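You operate a simulated robot arm through the tools that you are given. There is no shell and no other tool. Be economical: measure what you need, move in short steps, check, and stop when the job is done.

Carry out the task below with a simulated two-armed robot. There is one attempt and no reset: what you move stays moved.

Task
Sleeve both long bars, then shut the black one in the yellow drawer.
Fine: sleeves out over the lug joints; the other long bar ends on its rests. Where these are worked on the way, their far stop is far enough and under half their travel is too little: yellow drawer.

The check looks at the end state, three seconds after you hand in, the way a careful person would. Anything else that was tipped, shoved, dropped, spilled or broken makes it a failure.

Robot
Two 7-joint arms with two-finger parallel grippers on one trunk, on a base that drives. Base frame: it is fixed to the floor where the robot stands at the start and does not move with it; the origin is under the middle of the robot, x ahead of it, y to its left, z up. Units: m, degrees, N and s.
The left shoulder is at the start at [0.07, 0.133, 1.301], the right one opposite. With the tool pointing down near the work surface each hand reaches from about 0.18 to 0.64 m from the robot's upright axis, wherever it stands, measured 20 degrees to its own side. Places, roughly: black palm pad [0.5, -0.5, 0.9]; cream flap [0.7, -1.4, 1]; end stop knob [0.4, -1.4, 0.9]; lift stand deck [0.6, -1.9, 0.9]; lift stand knob [0.4, -2, 0.9]; orange bracket [0.4, -1.9, 1]; orange flap [0.7, -1.2, 1]; ram board switch [0.7, -0.6, 0.9]; screw clamp jaw [0.5, -1.1, 1]; screw clamp knob [0.5, -1.2, 1]; small grey block [0.6, -0.8, 0.9]; small yellow jaw [0.6, -1.4, 0.9]; teal prop [0.4, -1.8, 0.9]; white end stop [0.5, -1.4, 0.9]; white palm pad [0.5, -0.9, 0.9]; yellow drawer [0.5, -0.2, 0.9]. Payload 1.57 kg a hand.
The TCP of each hand is the grasp point between the finger pads, 0.03 m short of the fingertips. In the tool frame z runs along the fingers and y along their closing line. Largest opening 0.08 m; finger width 0.017, thickness 0.012; the body of the gripper, 0.04 by 0.082 m, starts 0.08 m behind the TCP.
Orientation is told as [roll, pitch, yaw] about the base's x, y, z axes, in that order, counted from this pose: with the fingers straight down and closing along the base's y, the tool's x points along the base's -x, its y along +y and its z along -z.

Tools
- The arms move only by the tool play_rows. It takes "left_steps", "right_steps" or both (then of equal length, played together; a hand with none holds still); each is a list of rows, each a list of 6 numbers: the shift along the tool's x, y, z in units of 20 mm (1.0 is 20 mm), then the turn, a rotation vector about the tool's x, y, z in units of 4 degrees (1.0 is 4 degrees). In form: [[x, y, z, rx, ry, rz], ...]. A call has 1 to 12 rows; each row shifts and turns the commanded pose from where the row before left it, along the tool's axes as they then stand. "left_gripper" and "right_gripper" are, for a hand that has rows, the opening, from 0 (shut) to 1 (fully open), set as the call begins (left out, the last holds). A call with a number of a shift or a turn outside -1 to 1 is refused whole. Each row takes 0.2 s and may step no farther than 0.05 m and 8.6 degrees from the row before; otherwise, or with a gripper value out of range, the whole call is refused. Where a pose cannot be reached the arm comes as near as it can. A force on the tool above 40 N (or 10 N above the force at the start of the call, whichever is more), or a blocked arm, ends the call early, and 0.2 s more pass. The fingers move at their own pace (about 0.153 m/s each) and stop on an object; they squeeze with about 31 N. The grip force told is the motor's: it shows also when the fingers shut on nothing. Time passes only in rows, and 0.2 s behind the last, so rows that do not move let the fingers close. The reply holds the time, the measured pose of the TCP, the force on the tool along the base axes, the opening and the grip force, in the units named above and with some noise, with the torque about the TCP (base axes, N m) and any sound that the robot's microphone picked up.
- Cameras (640 x 400 px; columns grow to the right, rows downward): "scene" is now at [0.1112, -0.0358, 1.5012]; the picture's right is [-0.49, -0.87, 0.00], its down [-0.72, 0.40, -0.57] and it looks along [0.49, -0.28, -0.82] (base axes); focal length 234 px, centre (320, 200). "left" rides on the left gripper at [0.072, 0.007, -0.122] in its tool frame; the picture's right is [-0.09, 1.00, 0.00], its down [-0.84, -0.08, -0.54] and it looks along [-0.54, -0.05, 0.84] (tool axes); focal length 238 px, centre (320, 200). "right" rides on the right gripper at [0.072, -0.007, -0.122] in its tool frame; the picture's right is [0.09, 1.00, 0.00], its down [-0.84, 0.08, -0.54] and it looks along [-0.54, 0.05, 0.84] (tool axes); focal length 238 px, centre (320, 200). There is no depth. A picture from a camera that has moved, and an enlarged one, comes with that camera's place and axes in the base frame and with its lens.
- capture(camera): a new picture of that camera. It takes no simulated time.
- slide_trunk(by): slides the trunk up (or, below 0, down) by that many m; the arms and the scene camera ride with it, the base frame stays. It gives what a move gives, with no picture.
- steer(legs): drives the robot by 1 to 6 legs, each [ahead, left, turn to the left] in m, m and degrees, along the robot's own axes; the way and the turn of a leg run together, so that a leg with both is an arc; at most 1.5 m and 180 degrees a leg. The arms and the cameras ride along, it lands a little off, and it stops where it bumps. It gives what a move gives.
- head_to(pan, tilt): turns the head with the scene camera to pan (to the left, within 86 degrees either way) and tilt (down, from -29 to 69), counted from straight ahead of the robot. It gives what a move gives.
- close_up(camera, box): a new picture of the part [left, top, right, bottom] of that camera's present view, enlarged. It takes no simulated time.
- sign_off(): hands the job in; it is judged then, once.

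Work in short steps. Places have to be worked out from the pictures, the camera data and where the tool is seen: move nearer, look again, correct. Check each grasp and each placing, and mend what went wrong. You have 120 turns and 108 pictures in all, those below and enlarged ones among them. Open the grippers and draw the arms clear of the work before you hand the job in, unless the task says otherwise; then end with one line.

The tools are called after "Emit:" as name(argument=value, ...) on one line, values as JSON. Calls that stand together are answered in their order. play_rows: Moves the arms, as the interface text tells. Its arguments: {"type":"object","properties":{"left_steps":{"type":"array","items":{"type":"array","items":{"type":"number"}}},"left_gripper":{"type":"number"},"right_steps":{"type":"array","items":{"type":"array","items":{"type":"number"}}},"right_gripper":{"type":"number"}},"required":[]} The other tools are called the same way: slide_trunk (by) slides the trunk up or down; steer (legs) drives the base; head_to (pan, tilt) turns the head that bears the scene camera; capture (camera) takes a picture; close_up (camera, box) takes an enlarged picture of a part of a camera's view; sign_off () hands the job in.

At the start:

```text
time_s: 0.0
left_eef_pos: [0.449, -0.0267, 1.1959]
left_tcp_rot: [0.1, 0.0, 0.0]
left_ft_force: [-0.4, -1.2, 0.7]
left_torque: [0.03, -0.01, 0.03]
left_gripper_width: 0.0801
left_finger_force: 0.1
right_eef_pos: [0.3637, -0.4151, 1.2406]
right_tcp_rot: [0.0, 0.0, 0.1]
right_ft_force: [-0.3, -0.3, 0.3]
right_torque: [-0.04, -0.01, -0.02]
right_gripper_width: 0.0797
right_finger_force: 0.0
trunk travel left (down, up): [-0.875, 0.065]
robot x, y, heading: [-0.0052, -0.0012, -0.1]
head pan, tilt: [-29.3, 55.4]
```

scene: 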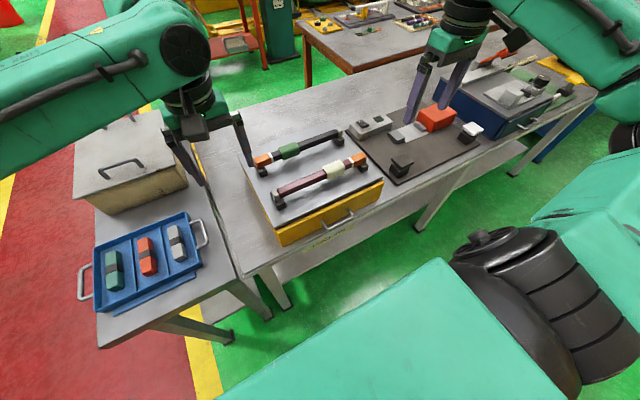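
right: 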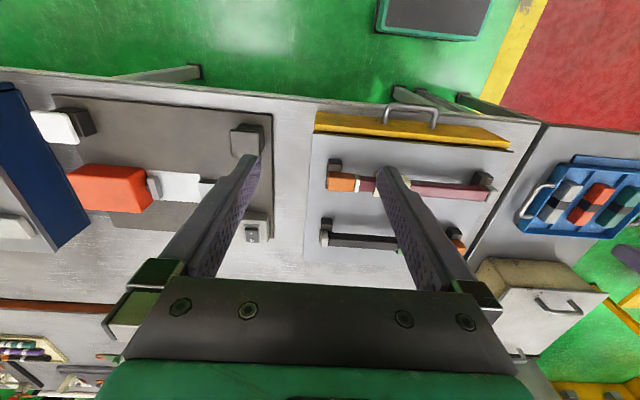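
left: 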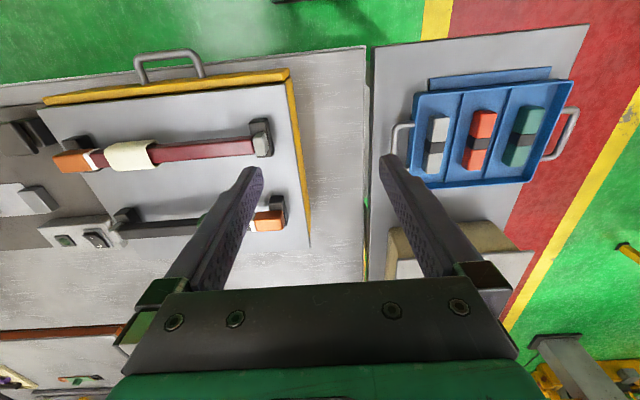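

I'll look at the bars on the drawer unit close up first.

Emit:
close_up(camera="scene", box=[230, 110, 400, 250])

Emit:
close_up(camera="left", box=[0, 40, 340, 260])

Emit:
close_up(camera="right", box=[290, 90, 560, 270])

```text
2.86 times, centred on (315, 180) of scene
camera zoom: at [0.1112, -0.0358, 1.5012], right [-0.49, -0.87, 0.0], down [-0.72, 0.4, -0.57], along [0.49, -0.28, -0.82], focal length 670 px, centre (334, 257)
```

zoom: 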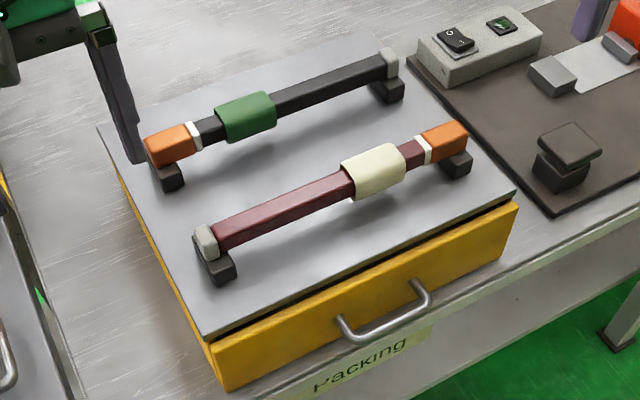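

```text
1.82 times, centred on (170, 150) of left
camera zoom: at [0.3778, -0.0196, 1.3192], right [0.09, 1.0, 0.0], down [0.84, -0.08, 0.54], along [0.54, -0.05, -0.84], focal length 433 px, centre (593, 291)
```

zoom: 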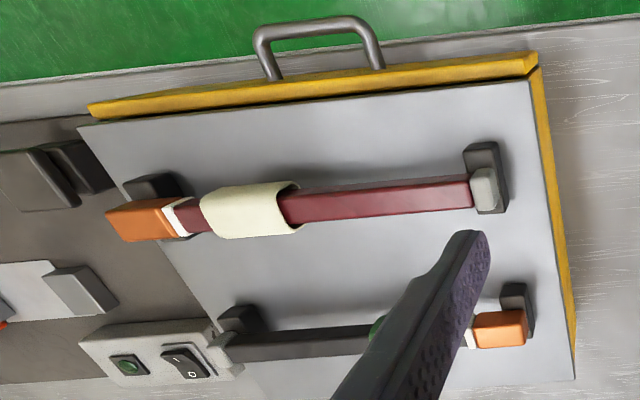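

```text
2.22 times, centred on (425, 180) of right
camera zoom: at [0.292, -0.4212, 1.3636], right [-0.09, 1.0, 0.0], down [0.84, 0.08, 0.54], along [0.54, 0.05, -0.84], focal length 530 px, centre (87, 244)
```

zoom: 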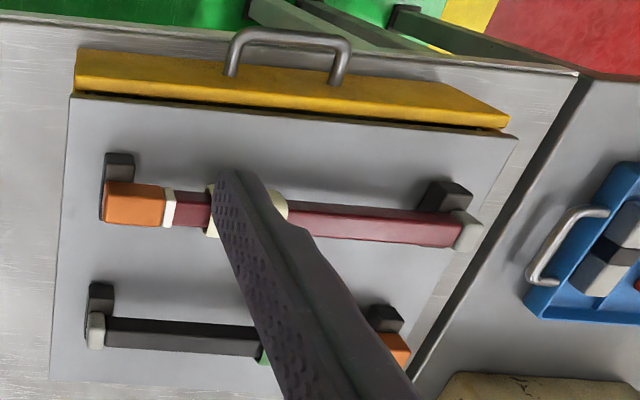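

The bars run along y: maroon at x≈0.485, black at x≈0.618, both at z≈0.99 and from y≈-0.11 to -0.40. I'll shift right so that both arms straddle the cabinet, and a little closer.

Emit:
steer(legs=[[0.05, -0.24, 0]])

Emit:
head_to(pan=0, tilt=55)

Emit:
capture(camera="scene")

Emit:
capture(camera="left")

```text
time_s: 1.8
left_eef_pos: [0.4973, -0.2627, 1.1954]
left_tcp_rot: [-0.2, -0.1, 0.1]
left_ft_force: [-0.5, -0.1, 0.1]
left_torque: [-0.06, 0.02, -0.01]
left_gripper_width: 0.0801
left_finger_force: 0.1
right_eef_pos: [0.4127, -0.6514, 1.2419]
right_tcp_rot: [-0.2, 0.0, 0.1]
right_ft_force: [0.0, 1.0, -0.3]
right_torque: [-0.03, 0.01, 0.01]
right_gripper_width: 0.0801
right_finger_force: 0.1
trunk travel left (down, up): [-0.875, 0.065]
robot x, y, heading: [0.05, -0.2378, -0.2]
head pan, tilt: [-29.3, 55.4]
```

```text
time_s: 2.7
left_eef_pos: [0.4988, -0.2656, 1.1968]
left_tcp_rot: [0.1, 0.0, 0.0]
left_ft_force: [0.4, 0.0, -0.2]
left_torque: [0.0, 0.03, 0.02]
left_gripper_width: 0.08
left_finger_force: 0.0
right_eef_pos: [0.4127, -0.6553, 1.2399]
right_tcp_rot: [0.0, 0.1, 0.0]
right_ft_force: [0.0, -0.6, 0.3]
right_torque: [0.01, -0.01, -0.01]
right_gripper_width: 0.0797
right_finger_force: 0.1
trunk travel left (down, up): [-0.875, 0.065]
robot x, y, heading: [0.0542, -0.2406, -0.1]
head pan, tilt: [0.0, 55.0]
```

```text
101 pictures are left
camera scene: at [0.1704, -0.2416, 1.5017], right [0.0, -1.0, 0.0], down [-0.82, 0.0, -0.57], along [0.57, 0.0, -0.82], focal length 234 px, centre (320, 200)
```

scene: 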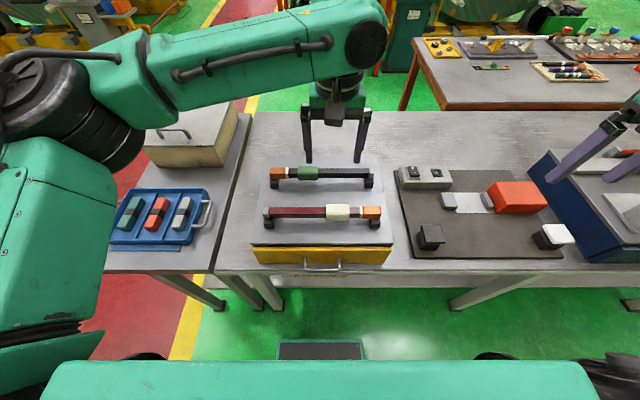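

```text
100 pictures are left
camera left: at [0.4275, -0.2601, 1.3191], right [0.09, 1.0, 0.0], down [0.84, -0.08, 0.54], along [0.54, -0.05, -0.84], focal length 238 px, centre (320, 200)
```

left: 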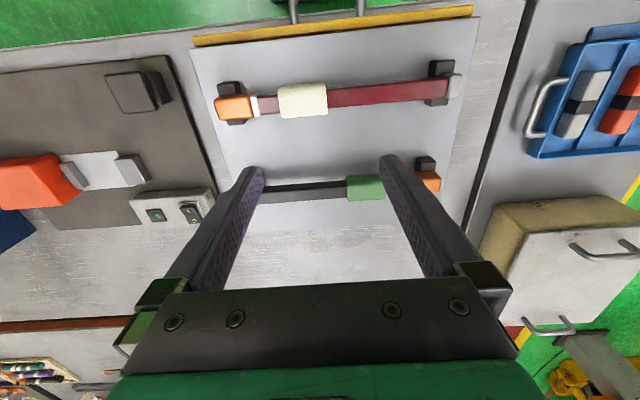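

Now a close-up from this head-on view to measure the sleeves, joints and rests.

Emit:
close_up(camera="scene", box=[245, 155, 405, 275])

Emit:
close_up(camera="left", box=[190, 40, 480, 220])

```text
3.33 times, centred on (325, 215) of scene
camera zoom: at [0.1704, -0.2416, 1.5017], right [0.0, -1.0, 0.0], down [-0.82, 0.0, -0.57], along [0.57, 0.0, -0.82], focal length 782 px, centre (303, 150)
```

zoom: 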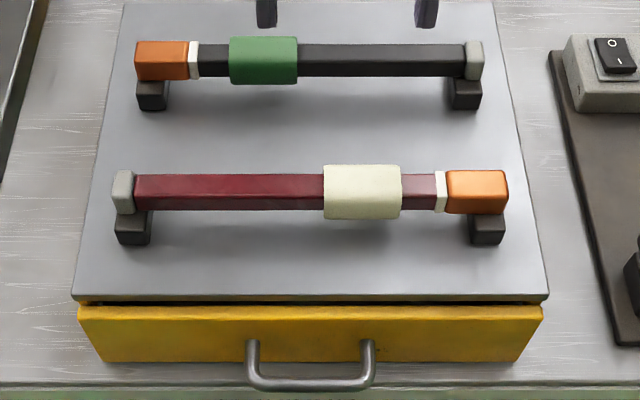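

```text
2.21 times, centred on (335, 130) of left
camera zoom: at [0.4275, -0.2601, 1.3191], right [0.09, 1.0, 0.0], down [0.84, -0.08, 0.54], along [0.54, -0.05, -0.84], focal length 526 px, centre (287, 354)
```

zoom: 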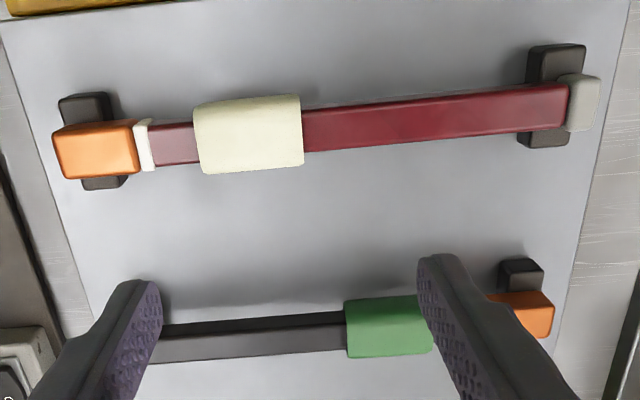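

The maroon sleeve is at y -0.257..-0.317 and its joint band at -0.347. The black sleeve is at -0.177..-0.237 and its joint band at -0.147. Next I turn both hands so the fingers close along x (left yaw -90, right yaw +90).

Emit:
play_rows(left_steps=[[0, 0, 0, 0, 0, 1], [0, 0, 0, 0, 0, 1], [0, 0, 0, 0, 0, 1], [0, 0, 0, 0, 0, 1], [0, 0, 0, 0, 0, 1], [0, 0, 0, 0, 0, 1], [0, 0, 0, 0, 0, 1], [0, 0, 0, 0, 0, 1], [0, 0, 0, 0, 0, 1], [0, 0, 0, 0, 0, 1], [0, 0, 0, 0, 0, 1], [0, 0, 0, 0, 0, 1]], right_steps=[[0, 0, 0, 0, 0, -1], [0, 0, 0, 0, 0, -1], [0, 0, 0, 0, 0, -1], [0, 0, 0, 0, 0, -1], [0, 0, 0, 0, 0, -1], [0, 0, 0, 0, 0, -1], [0, 0, 0, 0, 0, -1], [0, 0, 0, 0, 0, -1], [0, 0, 0, 0, 0, -1], [0, 0, 0, 0, 0, -1], [0, 0, 0, 0, 0, -1], [0, 0, 0, 0, 0, -1]])

Emit:
play_rows(left_steps=[[0, 0, 0, 0, 0, 1], [0, 0, 0, 0, 0, 1], [0, 0, 0, 0, 0, 1], [0, 0, 0, 0, 0, 1], [0, 0, 0, 0, 0, 1], [0, 0, 0, 0, 0, 1], [0, 0, 0, 0, 0, 1], [0, 0, 0, 0, 0, 1], [0, 0, 0, 0, 0, 1], [0, 0, 0, 0, 0, 1], [0, 0, 0, 0, 0, 0.5]], right_steps=[[0, 0, 0, 0, 0, -1], [0, 0, 0, 0, 0, -1], [0, 0, 0, 0, 0, -1], [0, 0, 0, 0, 0, -1], [0, 0, 0, 0, 0, -1], [0, 0, 0, 0, 0, -1], [0, 0, 0, 0, 0, -1], [0, 0, 0, 0, 0, -1], [0, 0, 0, 0, 0, -1], [0, 0, 0, 0, 0, -1], [0, 0, 0, 0, 0, -0.5]])

```text
time_s: 5.3
left_eef_pos: [0.4991, -0.2656, 1.1957]
left_tcp_rot: [0.0, 0.0, -48.1]
left_ft_force: [0.3, -0.4, 0.5]
left_torque: [0.0, 0.02, -0.01]
left_gripper_width: 0.08
left_finger_force: 0.0
right_eef_pos: [0.4133, -0.6548, 1.2405]
right_tcp_rot: [0.0, 0.0, 48.2]
right_ft_force: [-0.6, 0.3, 0.9]
right_torque: [0.02, 0.02, -0.03]
right_gripper_width: 0.0797
right_finger_force: 0.1
trunk travel left (down, up): [-0.875, 0.065]
robot x, y, heading: [0.0512, -0.2391, 0.2]
head pan, tilt: [0.0, 55.0]
```

```text
time_s: 7.7
left_eef_pos: [0.4986, -0.2651, 1.1967]
left_tcp_rot: [0.0, 0.1, -90.0]
left_ft_force: [0.9, 0.4, -0.1]
left_torque: [-0.02, -0.02, -0.01]
left_gripper_width: 0.0802
left_finger_force: 0.0
right_eef_pos: [0.4124, -0.6546, 1.241]
right_tcp_rot: [0.0, -0.1, 90.1]
right_ft_force: [-0.1, -1.1, 0.0]
right_torque: [0.0, 0.03, 0.02]
right_gripper_width: 0.08
right_finger_force: 0.1
trunk travel left (down, up): [-0.875, 0.065]
robot x, y, heading: [0.0512, -0.2378, -0.1]
head pan, tilt: [0.0, 55.0]
```

Both hands are turned. Left goes over the maroon bar at y≈-0.165 (the hold), right over the cream sleeve.

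Emit:
play_rows(left_steps=[[0.9, -0.09, 0.9, 0, 0, 0], [0.9, -0.09, 0.9, 0, 0, 0], [0.9, -0.09, 0.9, 0, 0, 0], [0.9, -0.09, 0.9, 0, 0, 0], [0.9, -0.09, 0.9, 0, 0, 0], [0.5, -0.05, 0.8, 0, 0, 0], [0, 0, 0, 0, 0, 0], [0, 0, 0, 0, 0, 0], [0, 0, 0, 0, 0, 0], [0, 0, 0, 0, 0, 0], [0, 0, 0, 0, 0, 0]], right_steps=[[-1, -0.35, 0, 0, 0, 0], [-1, -0.35, 0, 0, 0, 0], [-1, -0.35, 0, 0, 0, 0], [-1, -0.35, 0, 0, 0, 0], [-1, -0.35, 0, 0, 0, 0], [-1, -0.35, 0, 0, 0, 0], [-1, -0.35, 0, 0, 0, 0], [-1, -0.35, 0, 0, 0, 0], [-1, -0.35, 0, 0, 0, 0], [-1, -0.35, 0, 0, 0, 0], [-1, -0.35, 0, 0, 0, 0]])

Emit:
play_rows(right_steps=[[-1, 0, 0.8, 0, 0, 0], [-1, 0, 0.8, 0, 0, 0], [-1, 0, 0.8, 0, 0, 0], [-1, 0, 0.8, 0, 0, 0], [-1, 0, 0.8, 0, 0, 0], [-1, 0, 0.8, 0, 0, 0], [-1, 0, 0.8, 0, 0, 0], [-0.4, 0, 0.9, 0, 0, 0]])

Emit:
capture(camera="left")

Emit:
capture(camera="right")

Emit:
capture(camera="scene")

```text
time_s: 10.1
left_eef_pos: [0.4895, -0.1642, 1.09]
left_tcp_rot: [-0.1, 0.0, -90.0]
left_ft_force: [0.2, 0.2, 0.2]
left_torque: [-0.02, -0.01, 0.02]
left_gripper_width: 0.0801
left_finger_force: 0.0
right_eef_pos: [0.4896, -0.4316, 1.2399]
right_tcp_rot: [0.1, 0.0, 90.1]
right_ft_force: [0.2, -0.2, 0.0]
right_torque: [-0.07, 0.03, 0.0]
right_gripper_width: 0.0796
right_finger_force: 0.0
trunk travel left (down, up): [-0.875, 0.065]
robot x, y, heading: [0.0487, -0.2414, -0.2]
head pan, tilt: [0.0, 55.0]
```

```text
time_s: 11.9
left_eef_pos: [0.4884, -0.1665, 1.0907]
left_tcp_rot: [-0.1, 0.0, -90.0]
left_ft_force: [0.0, 0.7, -0.2]
left_torque: [0.01, -0.01, -0.01]
left_gripper_width: 0.0803
left_finger_force: 0.1
right_eef_pos: [0.4775, -0.3036, 1.1149]
right_tcp_rot: [-0.1, 0.0, 90.0]
right_ft_force: [-0.5, 0.2, -0.9]
right_torque: [0.04, -0.01, -0.02]
right_gripper_width: 0.0799
right_finger_force: 0.0
right hand out of reach, approached as far as the arm can: row 7, 8
trunk travel left (down, up): [-0.875, 0.065]
robot x, y, heading: [0.0513, -0.2403, 0.3]
head pan, tilt: [0.0, 55.0]
```

```text
97 pictures are left
camera left: at [0.4956, -0.0948, 1.2136], right [1.0, -0.09, 0.0], down [-0.08, -0.84, 0.54], along [-0.05, -0.54, -0.84], focal length 238 px, centre (320, 200)
```

left: 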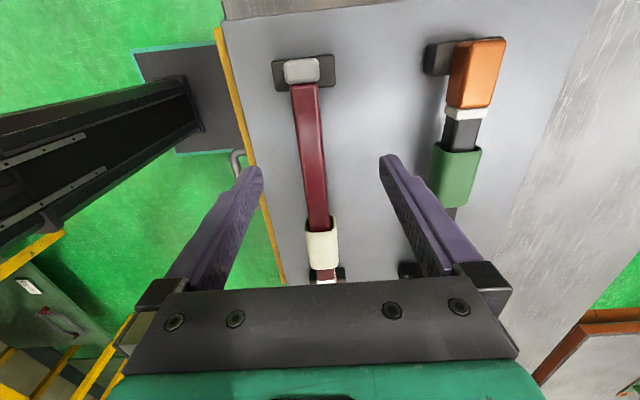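

```text
96 pictures are left
camera right: at [0.4847, -0.3752, 1.2367], right [-1.0, -0.09, 0.0], down [-0.08, 0.84, 0.54], along [-0.05, 0.54, -0.84], focal length 238 px, centre (320, 200)
```

right: 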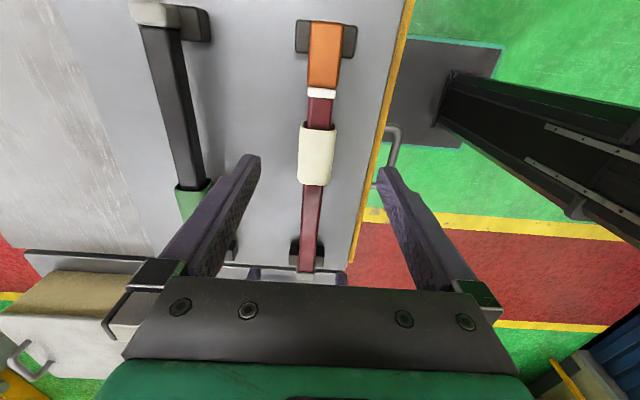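

```text
95 pictures are left
camera scene: at [0.1696, -0.2408, 1.5018], right [0.0, -1.0, 0.0], down [-0.82, 0.0, -0.57], along [0.57, 0.0, -0.82], focal length 234 px, centre (320, 200)
```

scene: 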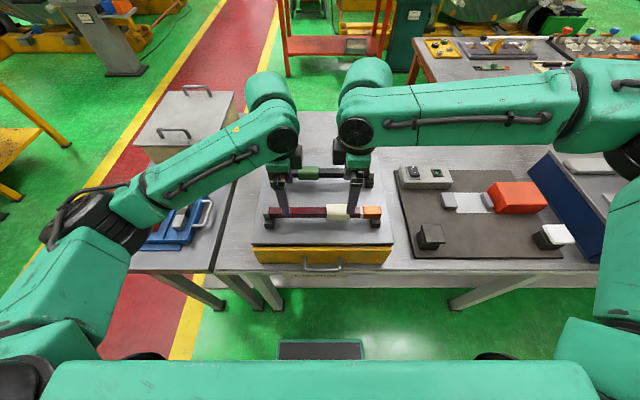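

The right hand met its inward reach limit near y=-0.30. Triangulation puts the bar axis at x≈0.480, z≈1.0. I shift the base left slightly, so the sleeve is reachable for the right and the bar near its end for the left.

Emit:
steer(legs=[[-0.02, 0.035, 0]])

```text
time_s: 12.8
left_eef_pos: [0.4721, -0.1382, 1.0886]
left_tcp_rot: [-0.2, 0.5, -90.0]
left_ft_force: [0.4, -0.3, 0.6]
left_torque: [0.04, 0.06, 0.0]
left_gripper_width: 0.0797
left_finger_force: 0.0
right_eef_pos: [0.4621, -0.275, 1.1111]
right_tcp_rot: [0.2, -0.4, 90.0]
right_ft_force: [0.0, -0.7, 0.0]
right_torque: [0.06, 0.05, -0.04]
right_gripper_width: 0.0801
right_finger_force: 0.1
trunk travel left (down, up): [-0.875, 0.065]
robot x, y, heading: [0.0255, -0.2052, 0.1]
head pan, tilt: [0.0, 55.0]
```

Correcting both hands: left to [0.481,-0.150], right to [0.481,-0.287] and lower.

Emit:
play_rows(left_steps=[[-0.3, 0.22, 0, 0, 0, 0], [-0.3, 0.23, 0.5, 0, 0, 0], [0, 0, 0.5, 0, 0, 0]], right_steps=[[0.3, -0.45, 0.8, 0, 0, 0], [0.3, -0.5, 0.8, 0, 0, 0], [0, 0, 0.5, 0, 0, 0]])

Emit:
capture(camera="right")

Emit:
capture(camera="left")

```text
time_s: 13.6
left_eef_pos: [0.4772, -0.1432, 1.0698]
left_tcp_rot: [0.0, -0.1, -89.9]
left_ft_force: [0.3, 0.0, -0.3]
left_torque: [-0.01, 0.0, -0.04]
left_gripper_width: 0.0801
left_finger_force: 0.0
right_eef_pos: [0.4707, -0.2882, 1.0758]
right_tcp_rot: [-0.1, -0.1, 89.9]
right_ft_force: [0.5, 0.4, 0.0]
right_torque: [-0.02, 0.0, 0.01]
right_gripper_width: 0.08
right_finger_force: 0.2
right hand out of reach, approached as far as the arm can: row 1, 2, 3
trunk travel left (down, up): [-0.875, 0.065]
robot x, y, heading: [0.0317, -0.204, -0.1]
head pan, tilt: [0.0, 55.0]
```

```text
94 pictures are left
camera right: at [0.4779, -0.3609, 1.1975], right [-1.0, -0.09, 0.0], down [-0.08, 0.84, 0.54], along [-0.05, 0.54, -0.84], focal length 238 px, centre (320, 200)
```

right: 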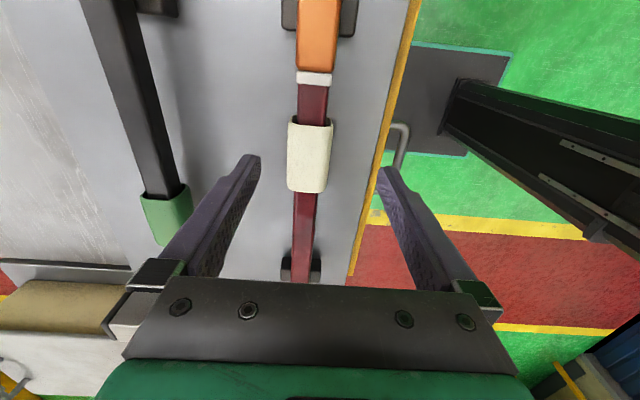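

```text
93 pictures are left
camera left: at [0.4848, -0.0723, 1.1932], right [1.0, -0.09, 0.0], down [-0.08, -0.84, 0.54], along [-0.05, -0.54, -0.84], focal length 238 px, centre (320, 200)
```

left: 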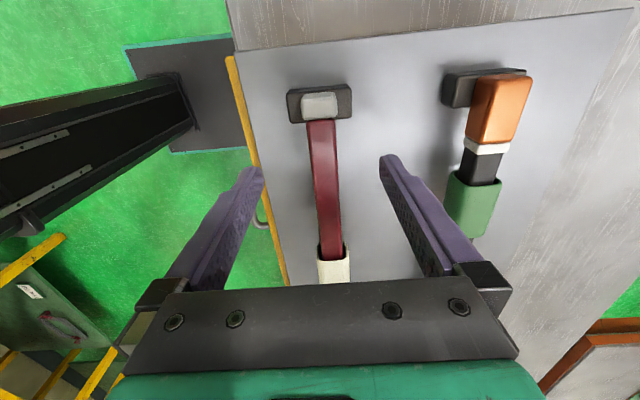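

The right hand is about 1 cm short in x only. I nudge the base forward and slightly left, then realign.

Emit:
steer(legs=[[0.02, 0.012, 0]])

Emit:
play_rows(left_steps=[[0, 0, 0, 0, 0, 0]], right_steps=[[0, 0, 0, 0, 0, 0]])

```text
time_s: 14.4
left_eef_pos: [0.493, -0.1348, 1.0722]
left_tcp_rot: [0.2, 0.2, -90.1]
left_ft_force: [0.2, 0.0, -0.6]
left_torque: [-0.03, -0.03, 0.02]
left_gripper_width: 0.0801
left_finger_force: 0.2
right_eef_pos: [0.4867, -0.2798, 1.0768]
right_tcp_rot: [-0.5, -0.3, 90.0]
right_ft_force: [-0.1, -0.8, 0.7]
right_torque: [0.04, -0.06, 0.0]
right_gripper_width: 0.0801
right_finger_force: 0.2
trunk travel left (down, up): [-0.875, 0.065]
robot x, y, heading: [0.0503, -0.1951, -0.0]
head pan, tilt: [0.0, 55.0]
```

```text
time_s: 14.8
left_eef_pos: [0.4993, -0.1314, 1.0696]
left_tcp_rot: [-0.1, -0.1, -90.1]
left_ft_force: [0.5, -0.8, -0.3]
left_torque: [-0.03, 0.05, 0.0]
left_gripper_width: 0.0799
left_finger_force: 0.1
right_eef_pos: [0.4931, -0.2772, 1.0736]
right_tcp_rot: [0.0, -0.1, 90.0]
right_ft_force: [0.6, 0.2, 0.7]
right_torque: [0.0, 0.02, -0.02]
right_gripper_width: 0.0802
right_finger_force: 0.1
trunk travel left (down, up): [-0.875, 0.065]
robot x, y, heading: [0.0487, -0.1926, 0.1]
head pan, tilt: [0.0, 55.0]
```

Now the settled readings are good; I align both hands over the bar and go down to z≈1.04.

Emit:
play_rows(left_steps=[[-0.46, -0.46, 0.5, 0, 0, 0], [-0.46, -0.46, 0.5, 0, 0, 0], [0, 0, 0.5, 0, 0, 0], [0, 0, 0, 0, 0, 0]], right_steps=[[0.25, 0.3, 0.5, 0, 0, 0], [0.25, 0.3, 0.5, 0, 0, 0], [0, 0, 0.65, 0, 0, 0], [0, 0, 0, 0, 0, 0]])

Emit:
capture(camera="right")

Emit:
capture(camera="left")

```text
time_s: 15.8
left_eef_pos: [0.4791, -0.1507, 1.0394]
left_tcp_rot: [0.0, 0.0, -90.1]
left_ft_force: [0.1, 0.0, 0.5]
left_torque: [-0.01, -0.02, -0.01]
left_gripper_width: 0.0801
left_finger_force: 0.0
right_eef_pos: [0.4778, -0.2871, 1.0414]
right_tcp_rot: [-0.1, -0.1, 90.0]
right_ft_force: [-0.2, -0.2, 0.0]
right_torque: [0.01, -0.02, 0.0]
right_gripper_width: 0.0799
right_finger_force: 0.2
trunk travel left (down, up): [-0.875, 0.065]
robot x, y, heading: [0.0497, -0.1946, 0.1]
head pan, tilt: [0.0, 55.0]
```

```text
92 pictures are left
camera right: at [0.4857, -0.3598, 1.164], right [-1.0, -0.09, 0.0], down [-0.08, 0.84, 0.54], along [-0.05, 0.54, -0.84], focal length 238 px, centre (320, 200)
```

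right: 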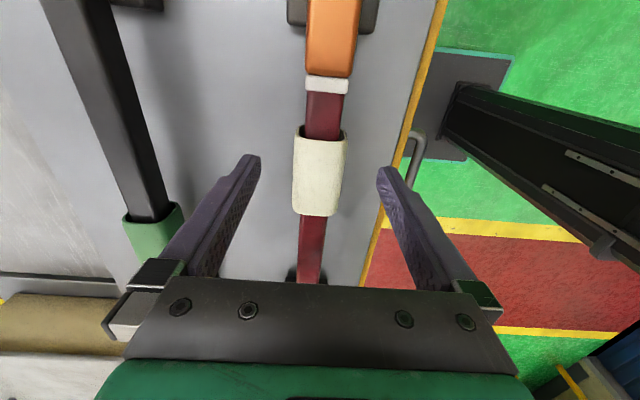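

```text
91 pictures are left
camera left: at [0.4861, -0.0797, 1.1627], right [1.0, -0.09, 0.0], down [-0.08, -0.84, 0.54], along [-0.05, -0.54, -0.84], focal length 238 px, centre (320, 200)
```

left: 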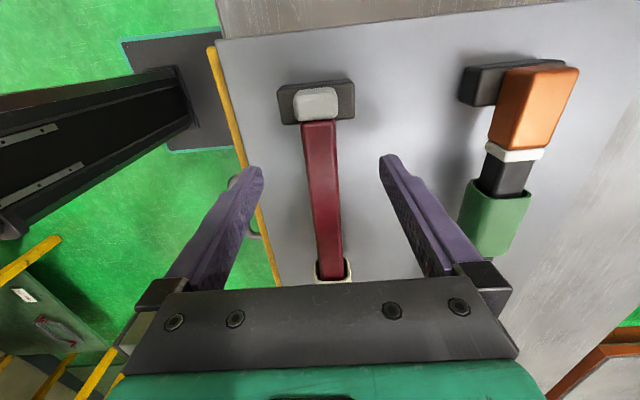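

Alignment is good on both (bar x≈0.481). Descending to z≈1.0, then closing.

Emit:
play_rows(left_steps=[[0, 0.05, 0.7, 0, 0, 0], [0, 0.05, 0.7, 0, 0, 0], [0, 0, 0.6, 0, 0, 0], [0, 0, 0, 0, 0, 0]], right_steps=[[0, -0.1, 0.7, 0, 0, 0], [0, -0.1, 0.7, 0, 0, 0], [0, 0, 0.7, 0, 0, 0], [0, 0, 0, 0, 0, 0]])

Emit:
capture(camera="right")

Emit:
capture(camera="left")

```text
time_s: 16.8
left_eef_pos: [0.4806, -0.152, 1.0005]
left_tcp_rot: [0.1, -0.1, -90.0]
left_ft_force: [0.1, -0.4, 0.6]
left_torque: [0.0, 0.03, -0.02]
left_gripper_width: 0.08
left_finger_force: 0.2
right_eef_pos: [0.4726, -0.3008, 1.0094]
right_tcp_rot: [-0.1, -0.3, 90.0]
right_ft_force: [-0.1, 0.6, 0.0]
right_torque: [-0.01, 0.0, -0.02]
right_gripper_width: 0.0798
right_finger_force: 0.1
right hand out of reach, approached as far as the arm can: row 1, 2, 3
trunk travel left (down, up): [-0.875, 0.065]
robot x, y, heading: [0.049, -0.1927, 0.1]
head pan, tilt: [0.0, 55.0]
```

```text
90 pictures are left
camera right: at [0.4804, -0.3735, 1.1316], right [-1.0, -0.09, 0.0], down [-0.08, 0.83, 0.55], along [-0.05, 0.54, -0.84], focal length 238 px, centre (320, 200)
```

right: 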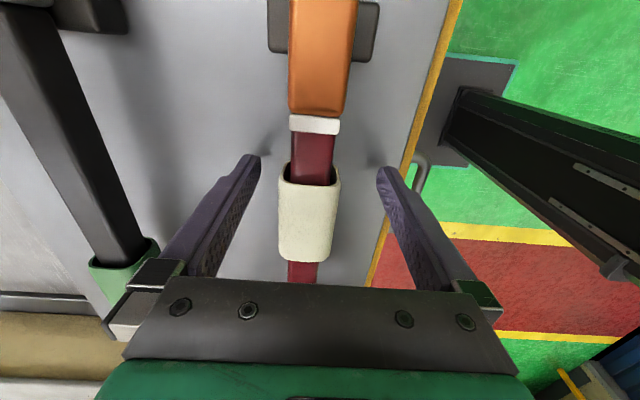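

```text
89 pictures are left
camera left: at [0.4884, -0.0796, 1.1229], right [1.0, -0.09, 0.0], down [-0.08, -0.84, 0.54], along [-0.05, -0.54, -0.84], focal length 238 px, centre (320, 200)
```

left: 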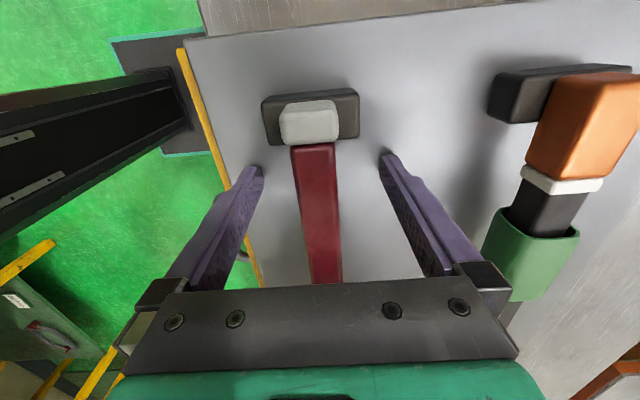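

The right hand's limit gets tighter when low. I'll lift both hands 6 cm, realign, and lower the trunk instead to gain reach.

Emit:
play_rows(left_steps=[[0, 0, -1, 0, 0, 0], [0, 0, -1, 0, 0, 0], [0, 0, -1, 0, 0, 0], [0, 0, 0, 0, 0, 0]], right_steps=[[0, 0, -1, 0, 0, 0], [0, 0, -1, 0, 0, 0], [0, 0, -1, 0, 0, 0], [0, 0, 0, 0, 0, 0]])

Emit:
slide_trunk(by=-0.03)

```text
time_s: 17.8
left_eef_pos: [0.4818, -0.15, 1.0622]
left_tcp_rot: [0.0, 0.0, -90.0]
left_ft_force: [0.5, -1.0, -0.3]
left_torque: [0.01, -0.03, 0.05]
left_gripper_width: 0.0803
left_finger_force: 0.0
right_eef_pos: [0.4741, -0.2998, 1.0701]
right_tcp_rot: [-0.1, -0.1, 90.0]
right_ft_force: [0.1, 0.1, -0.1]
right_torque: [0.03, 0.02, 0.02]
right_gripper_width: 0.08
right_finger_force: 0.0
trunk travel left (down, up): [-0.875, 0.065]
robot x, y, heading: [0.0512, -0.1958, 0.1]
head pan, tilt: [0.0, 55.0]
```

```text
time_s: 18.6
left_eef_pos: [0.4807, -0.1508, 1.0297]
left_tcp_rot: [-0.1, 0.0, -90.0]
left_ft_force: [-0.2, 0.3, 0.2]
left_torque: [-0.01, -0.03, 0.01]
left_gripper_width: 0.08
left_finger_force: 0.0
right_eef_pos: [0.4741, -0.3008, 1.0389]
right_tcp_rot: [-0.1, -0.1, 90.0]
right_ft_force: [-0.8, -0.2, 0.0]
right_torque: [0.02, -0.02, -0.03]
right_gripper_width: 0.0799
right_finger_force: 0.0
trunk travel left (down, up): [-0.845, 0.095]
robot x, y, heading: [0.0513, -0.1941, 0.1]
head pan, tilt: [0.0, 55.0]
```

Realign right to x≈0.481, y≈-0.293 before the final lowering.

Emit:
play_rows(right_steps=[[-0.2, -0.2, 0.2, 0, 0, 0], [-0.2, -0.2, 0.2, 0, 0, 0], [0, 0, 0, 0, 0, 0]])

Emit:
slide_trunk(by=-0.03)

Emit:
capture(camera="right")

```text
time_s: 19.4
left_eef_pos: [0.4806, -0.1499, 1.0302]
left_tcp_rot: [0.0, 0.0, -90.0]
left_ft_force: [0.4, -0.4, -0.2]
left_torque: [0.05, 0.01, 0.0]
left_gripper_width: 0.08
left_finger_force: 0.1
right_eef_pos: [0.4802, -0.293, 1.0326]
right_tcp_rot: [-0.2, -0.2, 90.0]
right_ft_force: [0.0, 0.4, -0.2]
right_torque: [-0.01, -0.01, -0.02]
right_gripper_width: 0.0802
right_finger_force: 0.0
trunk travel left (down, up): [-0.845, 0.095]
robot x, y, heading: [0.048, -0.1923, -0.1]
head pan, tilt: [0.0, 55.0]
```

```text
time_s: 20.1
left_eef_pos: [0.4803, -0.1505, 0.9997]
left_tcp_rot: [0.0, 0.0, -90.0]
left_ft_force: [-0.9, -0.6, -0.4]
left_torque: [-0.02, -0.02, 0.03]
left_gripper_width: 0.0798
left_finger_force: 0.1
right_eef_pos: [0.4812, -0.2927, 1.0017]
right_tcp_rot: [-0.1, -0.1, 90.0]
right_ft_force: [0.3, -0.6, -0.7]
right_torque: [0.02, -0.01, 0.0]
right_gripper_width: 0.08
right_finger_force: 0.1
trunk travel left (down, up): [-0.815, 0.125]
robot x, y, heading: [0.0505, -0.1953, 0.1]
head pan, tilt: [0.0, 55.0]
```

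```text
88 pictures are left
camera right: at [0.4886, -0.3649, 1.1246], right [-1.0, -0.09, 0.0], down [-0.08, 0.84, 0.54], along [-0.05, 0.54, -0.84], focal length 238 px, centre (320, 200)
```

right: 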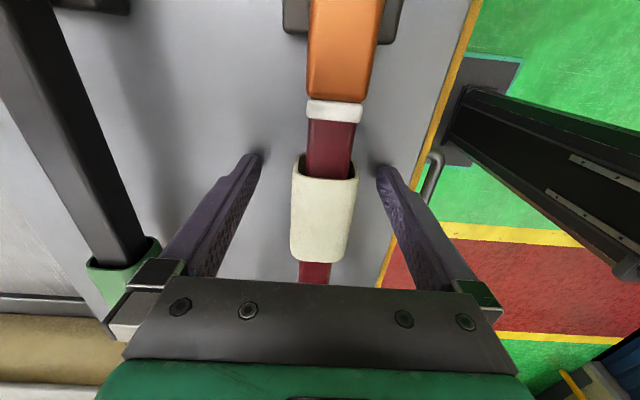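

Both hands straddle the bar and sleeve centrally. Closing both grippers.

Emit:
play_rows(left_steps=[[0, 0, 0, 0, 0, 0], [0, 0, 0, 0, 0, 0], [0, 0, 0, 0, 0, 0]], right_steps=[[0, 0, 0, 0, 0, 0], [0, 0, 0, 0, 0, 0], [0, 0, 0, 0, 0, 0]], left_gripper=0, right_gripper=0)

Emit:
capture(camera="right")

```text
time_s: 20.9
left_eef_pos: [0.4818, -0.1506, 1.0003]
left_tcp_rot: [0.1, 0.1, -89.9]
left_ft_force: [0.8, -0.4, 0.2]
left_torque: [0.01, 0.08, 0.14]
left_gripper_width: 0.0217
left_finger_force: 30.6
right_eef_pos: [0.4818, -0.2923, 1.0014]
right_tcp_rot: [-0.1, -0.1, 90.0]
right_ft_force: [0.4, -0.4, 1.7]
right_torque: [-0.09, 0.01, 0.06]
right_gripper_width: 0.0347
right_finger_force: 31.1
trunk travel left (down, up): [-0.815, 0.125]
robot x, y, heading: [0.0463, -0.1935, -0.3]
head pan, tilt: [0.0, 55.0]
```

```text
87 pictures are left
camera right: at [0.4889, -0.365, 1.1246], right [-1.0, -0.09, 0.0], down [-0.08, 0.84, 0.54], along [-0.05, 0.54, -0.84], focal length 238 px, centre (320, 200)
```

right: 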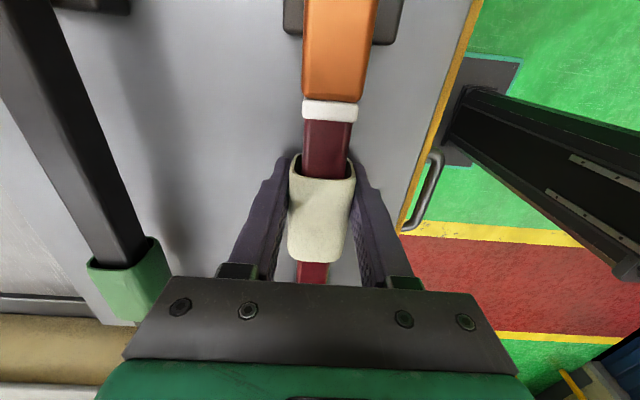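

Bar is gripped (22 mm), sleeve gripped (35 mm). Slide the sleeve outward by 40 mm in small rows.

Emit:
play_rows(right_steps=[[0.5, 0, 0, 0, 0, 0], [0.5, 0, 0, 0, 0, 0], [0.5, 0, 0, 0, 0, 0], [0.5, 0, 0, 0, 0, 0]], left_steps=[[0, 0, 0, 0, 0, 0], [0, 0, 0, 0, 0, 0], [0, 0, 0, 0, 0, 0], [0, 0, 0, 0, 0, 0]])

Emit:
capture(camera="right")

Emit:
capture(camera="left")

```text
time_s: 21.9
left_eef_pos: [0.4809, -0.1499, 1.0007]
left_tcp_rot: [0.0, 0.0, -89.9]
left_ft_force: [0.4, -2.1, 0.0]
left_torque: [-0.05, 0.02, 0.08]
left_gripper_width: 0.0219
left_finger_force: 31.5
right_eef_pos: [0.4816, -0.3336, 1.0018]
right_tcp_rot: [0.0, -0.2, 90.0]
right_ft_force: [-0.3, 2.5, 2.2]
right_torque: [0.38, -0.08, 0.22]
right_gripper_width: 0.0345
right_finger_force: 31.0
trunk travel left (down, up): [-0.815, 0.125]
robot x, y, heading: [0.0517, -0.1935, -0.0]
head pan, tilt: [0.0, 55.0]
```

```text
86 pictures are left
camera right: at [0.4888, -0.4046, 1.1245], right [-1.0, -0.09, 0.0], down [-0.08, 0.84, 0.54], along [-0.05, 0.54, -0.84], focal length 238 px, centre (320, 200)
```

right: 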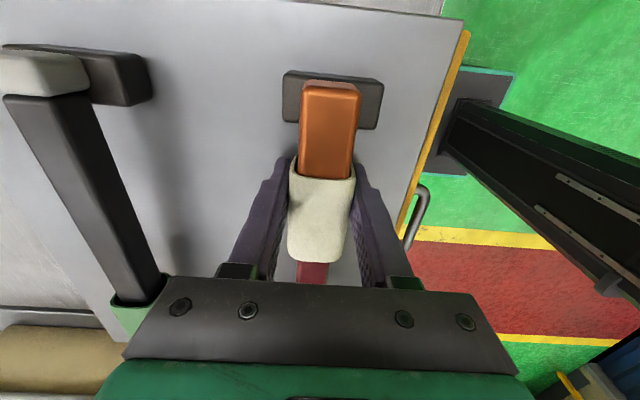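

```text
85 pictures are left
camera left: at [0.4887, -0.0793, 1.1238], right [1.0, -0.09, 0.0], down [-0.08, -0.84, 0.54], along [-0.05, -0.54, -0.84], focal length 238 px, centre (320, 200)
```

left: 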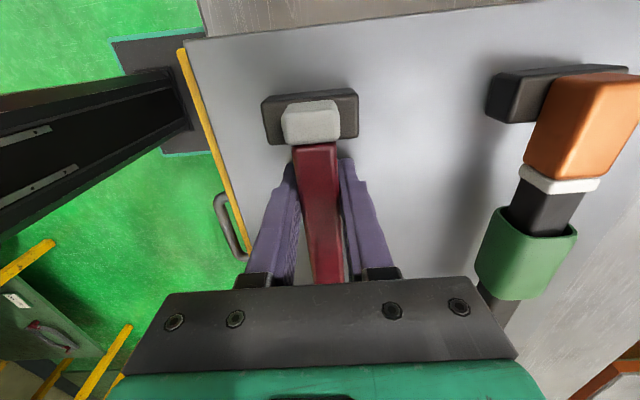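

Sleeve slides easily; its end is just past the band now. Continue up to 20 mm more, watching force.

Emit:
play_rows(right_steps=[[0.3, 0, 0, 0, 0, 0], [0.3, 0, 0, 0, 0, 0], [0, 0, 0, 0, 0, 0]], left_steps=[[0, 0, 0, 0, 0, 0], [0, 0, 0, 0, 0, 0], [0, 0, 0, 0, 0, 0]])

Emit:
play_rows(right_steps=[[0.2, 0, 0, 0, 0, 0], [0.2, 0, 0, 0, 0, 0], [0, 0, 0, 0, 0, 0]], left_steps=[[0, 0, 0, 0, 0, 0], [0, 0, 0, 0, 0, 0], [0, 0, 0, 0, 0, 0]])

Emit:
capture(camera="right")

Emit:
close_up(camera="scene", box=[240, 130, 420, 250])

```text
time_s: 22.7
left_eef_pos: [0.4805, -0.1509, 1.0007]
left_tcp_rot: [0.0, 0.0, -90.0]
left_ft_force: [3.2, -3.8, -0.4]
left_torque: [-0.27, -0.02, 0.25]
left_gripper_width: 0.0221
left_finger_force: 31.3
right_eef_pos: [0.482, -0.3454, 1.0021]
right_tcp_rot: [-0.2, -0.3, 90.0]
right_ft_force: [-1.5, 1.5, 10.0]
right_torque: [0.42, 0.06, 0.44]
right_gripper_width: 0.0344
right_finger_force: 30.5
trunk travel left (down, up): [-0.815, 0.125]
robot x, y, heading: [0.0488, -0.1937, 0.2]
head pan, tilt: [0.0, 55.0]
```

```text
time_s: 23.5
left_eef_pos: [0.4797, -0.1528, 1.0011]
left_tcp_rot: [-0.1, -0.5, -90.2]
left_ft_force: [4.0, -24.3, -0.5]
left_torque: [0.01, 0.02, 0.25]
left_gripper_width: 0.0221
left_finger_force: 30.9
right_eef_pos: [0.4808, -0.3509, 1.0007]
right_tcp_rot: [-0.2, -0.2, 90.2]
right_ft_force: [-4.0, 28.7, 2.3]
right_torque: [-0.1, 0.05, 0.4]
right_gripper_width: 0.035
right_finger_force: 31.1
trunk travel left (down, up): [-0.815, 0.125]
robot x, y, heading: [0.05, -0.1933, -0.0]
head pan, tilt: [0.0, 55.0]
```

```text
84 pictures are left
camera right: at [0.4888, -0.4227, 1.1243], right [-1.0, -0.1, 0.0], down [-0.08, 0.83, 0.55], along [-0.05, 0.54, -0.84], focal length 238 px, centre (320, 200)
```

right: 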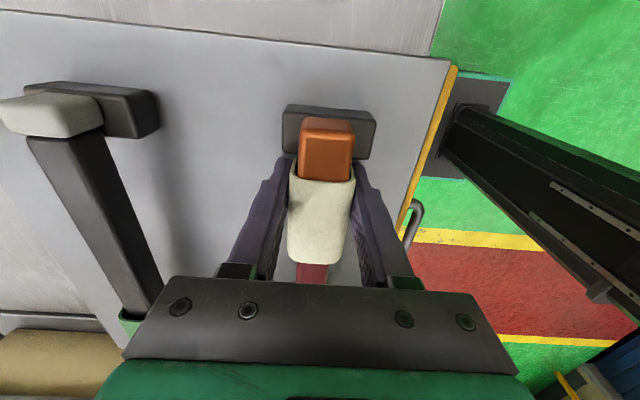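

```text
3.33 times, centred on (330, 190) of scene
camera zoom: at [0.17, -0.1928, 1.4417], right [0.0, -1.0, 0.0], down [-0.82, 0.0, -0.57], along [0.57, 0.0, -0.82], focal length 782 px, centre (287, 233)
```

zoom: 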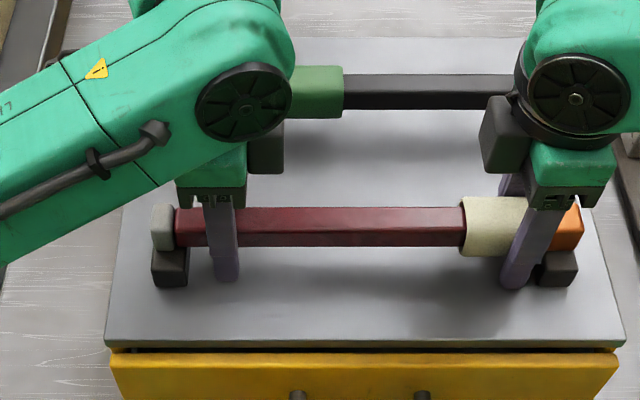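

The sleeve has reached its stop (28 N), with the band roughly in the sleeve's middle. Ease off, release right then left.

Emit:
play_rows(right_steps=[[-0.12, 0, 0, 0, 0, 0], [0, 0, 0, 0, 0, 0]], left_steps=[[0, 0, 0, 0, 0, 0], [0, 0, 0, 0, 0, 0]])

Emit:
play_rows(right_steps=[[0, 0, 0, 0, 0, 0], [0, 0, 0, 0, 0, 0]], left_steps=[[0, 0, 0, 0, 0, 0], [0, 0, 0, 0, 0, 0]], right_gripper=1)

Emit:
play_rows(right_steps=[[0, 0, 0, 0, 0, 0], [0, 0, 0, 0, 0, 0], [0, 0, -1, 0, 0, 0], [0, 0, -1, 0, 0, 0], [0, 0, -1, 0, 0, 0], [0, 0, -1, 0, 0, 0]], left_steps=[[0, 0, 0, 0, 0, 0], [0, 0, 0, 0, 0, 0], [0, 0, -1, 0, 0, 0], [0, 0, -1, 0, 0, 0], [0, 0, -1, 0, 0, 0], [0, 0, -1, 0, 0, 0]], left_gripper=1)

Emit:
capture(camera="right")

Emit:
capture(camera="left")

```text
time_s: 24.1
left_eef_pos: [0.4796, -0.1509, 1.0023]
left_tcp_rot: [0.0, -0.1, -90.1]
left_ft_force: [2.0, -18.8, 0.4]
left_torque: [-0.65, 0.04, 0.18]
left_gripper_width: 0.0219
left_finger_force: 30.9
right_eef_pos: [0.482, -0.3509, 1.0024]
right_tcp_rot: [-0.1, -0.2, 89.9]
right_ft_force: [-3.1, 19.5, -0.1]
right_torque: [0.06, 0.0, 0.04]
right_gripper_width: 0.0345
right_finger_force: 30.9
trunk travel left (down, up): [-0.815, 0.125]
robot x, y, heading: [0.0494, -0.1936, 0.1]
head pan, tilt: [0.0, 55.0]
```

```text
time_s: 24.7
left_eef_pos: [0.4812, -0.1489, 1.0014]
left_tcp_rot: [0.0, 0.0, -89.8]
left_ft_force: [0.6, 2.9, 4.5]
left_torque: [0.79, -0.1, -0.02]
left_gripper_width: 0.0217
left_finger_force: 30.6
right_eef_pos: [0.4819, -0.3508, 1.0023]
right_tcp_rot: [0.0, 0.0, 90.0]
right_ft_force: [0.0, 1.3, 0.4]
right_torque: [-0.01, 0.02, -0.01]
right_gripper_width: 0.08
right_finger_force: 0.0
trunk travel left (down, up): [-0.815, 0.125]
robot x, y, heading: [0.0512, -0.1932, -0.1]
head pan, tilt: [0.0, 55.0]
```

```text
time_s: 26.1
left_eef_pos: [0.4806, -0.151, 1.082]
left_tcp_rot: [0.0, -0.1, -89.9]
left_ft_force: [-0.4, -0.3, 0.5]
left_torque: [0.04, -0.01, 0.0]
left_gripper_width: 0.0803
left_finger_force: 0.0
right_eef_pos: [0.4804, -0.3512, 1.0826]
right_tcp_rot: [0.0, -0.1, 90.0]
right_ft_force: [-0.7, -0.9, 0.5]
right_torque: [-0.01, -0.01, 0.02]
right_gripper_width: 0.0801
right_finger_force: 0.1
trunk travel left (down, up): [-0.815, 0.125]
robot x, y, heading: [0.0474, -0.1949, 0.1]
head pan, tilt: [0.0, 55.0]
```

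```text
82 pictures are left
camera right: at [0.4878, -0.4223, 1.2049], right [-1.0, -0.09, 0.0], down [-0.08, 0.84, 0.54], along [-0.05, 0.54, -0.84], focal length 238 px, centre (320, 200)
```

right: 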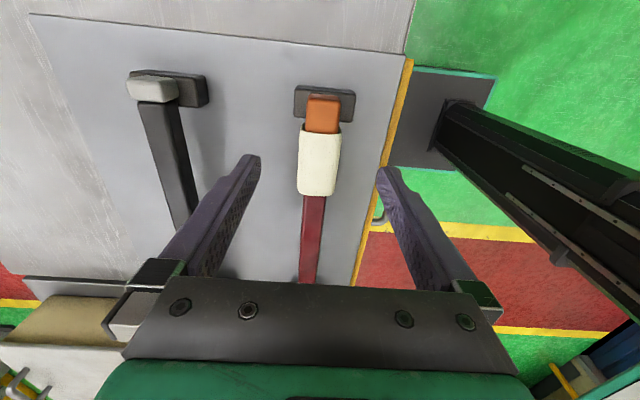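

```text
81 pictures are left
camera left: at [0.4883, -0.0793, 1.2042], right [1.0, -0.09, 0.0], down [-0.08, -0.84, 0.54], along [-0.05, -0.54, -0.84], focal length 238 px, centre (320, 200)
```

left: 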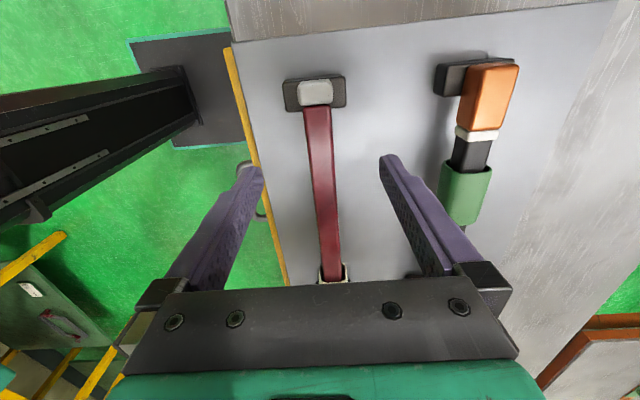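

Maroon done: sleeve over the band, bar still on its rests. Now the black bar (x≈0.617): shift base right by 0.076, then align left over the green sleeve and right over the bar at y≈-0.35.

Emit:
steer(legs=[[0, -0.076, 0]])

Emit:
play_rows(left_steps=[[0.3, 1, 0, 0, 0, 0], [0.3, 1, 0, 0, 0, 0], [0.3, 1, 0, 0, 0, 0], [0.3, 1, 0, 0, 0, 0], [0.3, 1, 0, 0, 0, 0], [0, 1, 0, 0, 0, 0], [0, 0.8, 0, 0, 0, 0], [0, 0, 0, 0, 0, 0]], right_steps=[[-0.7, -1, 0, 0, 0, 0], [-0.7, -1, 0, 0, 0, 0], [-0.7, -1, 0, 0, 0, 0], [-0.7, -1, 0, 0, 0, 0], [-0.7, -1, 0, 0, 0, 0], [0, -1, 0, 0, 0, 0], [0, -0.8, 0, 0, 0, 0], [0, 0, 0, 0, 0, 0]])

Emit:
capture(camera="left")

Emit:
capture(camera="right")

```text
time_s: 27.2
left_eef_pos: [0.4805, -0.2222, 1.08]
left_tcp_rot: [0.0, -0.1, -90.0]
left_ft_force: [0.2, -0.7, -0.6]
left_torque: [-0.04, 0.0, 0.02]
left_gripper_width: 0.0799
left_finger_force: 0.0
right_eef_pos: [0.481, -0.4205, 1.0819]
right_tcp_rot: [-0.1, 0.1, 90.0]
right_ft_force: [0.2, 0.1, 0.6]
right_torque: [-0.03, 0.0, -0.06]
right_gripper_width: 0.0801
right_finger_force: 0.0
trunk travel left (down, up): [-0.815, 0.125]
robot x, y, heading: [0.0499, -0.2659, -0.2]
head pan, tilt: [0.0, 55.0]
```

```text
time_s: 29.0
left_eef_pos: [0.6161, -0.1947, 1.083]
left_tcp_rot: [0.0, 0.0, -90.1]
left_ft_force: [-0.9, -0.3, -0.6]
left_torque: [-0.01, 0.0, -0.02]
left_gripper_width: 0.0801
left_finger_force: 0.0
right_eef_pos: [0.5623, -0.402, 1.0881]
right_tcp_rot: [-0.2, -0.1, 90.2]
right_ft_force: [-0.7, 0.3, 0.0]
right_torque: [0.0, 0.01, -0.03]
right_gripper_width: 0.0801
right_finger_force: 0.1
right hand out of reach, approached as far as the arm can: row 4, 5, 6, 7
trunk travel left (down, up): [-0.815, 0.125]
robot x, y, heading: [0.0502, -0.2668, -0.1]
head pan, tilt: [0.0, 55.0]
```

```text
80 pictures are left
camera left: at [0.6242, -0.1239, 1.2045], right [1.0, -0.09, 0.0], down [-0.08, -0.84, 0.54], along [-0.05, -0.54, -0.84], focal length 238 px, centre (320, 200)
```

left: 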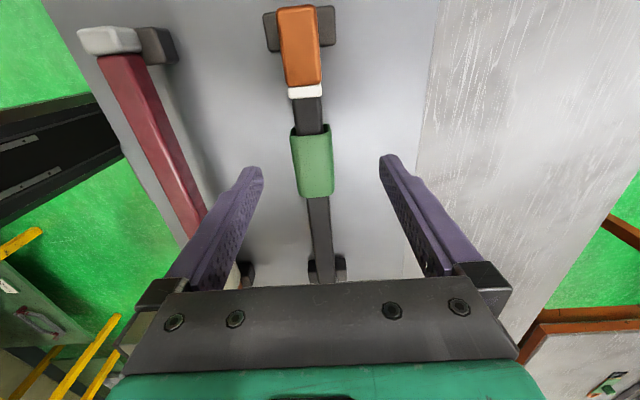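

```text
79 pictures are left
camera right: at [0.5693, -0.4729, 1.2105], right [-1.0, -0.09, 0.0], down [-0.08, 0.84, 0.54], along [-0.05, 0.54, -0.84], focal length 238 px, centre (320, 200)
```

right: 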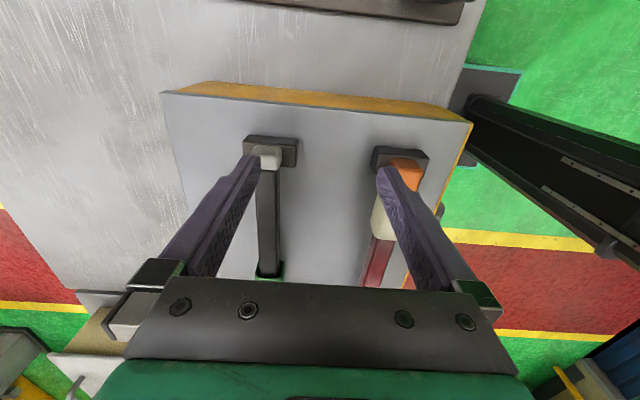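

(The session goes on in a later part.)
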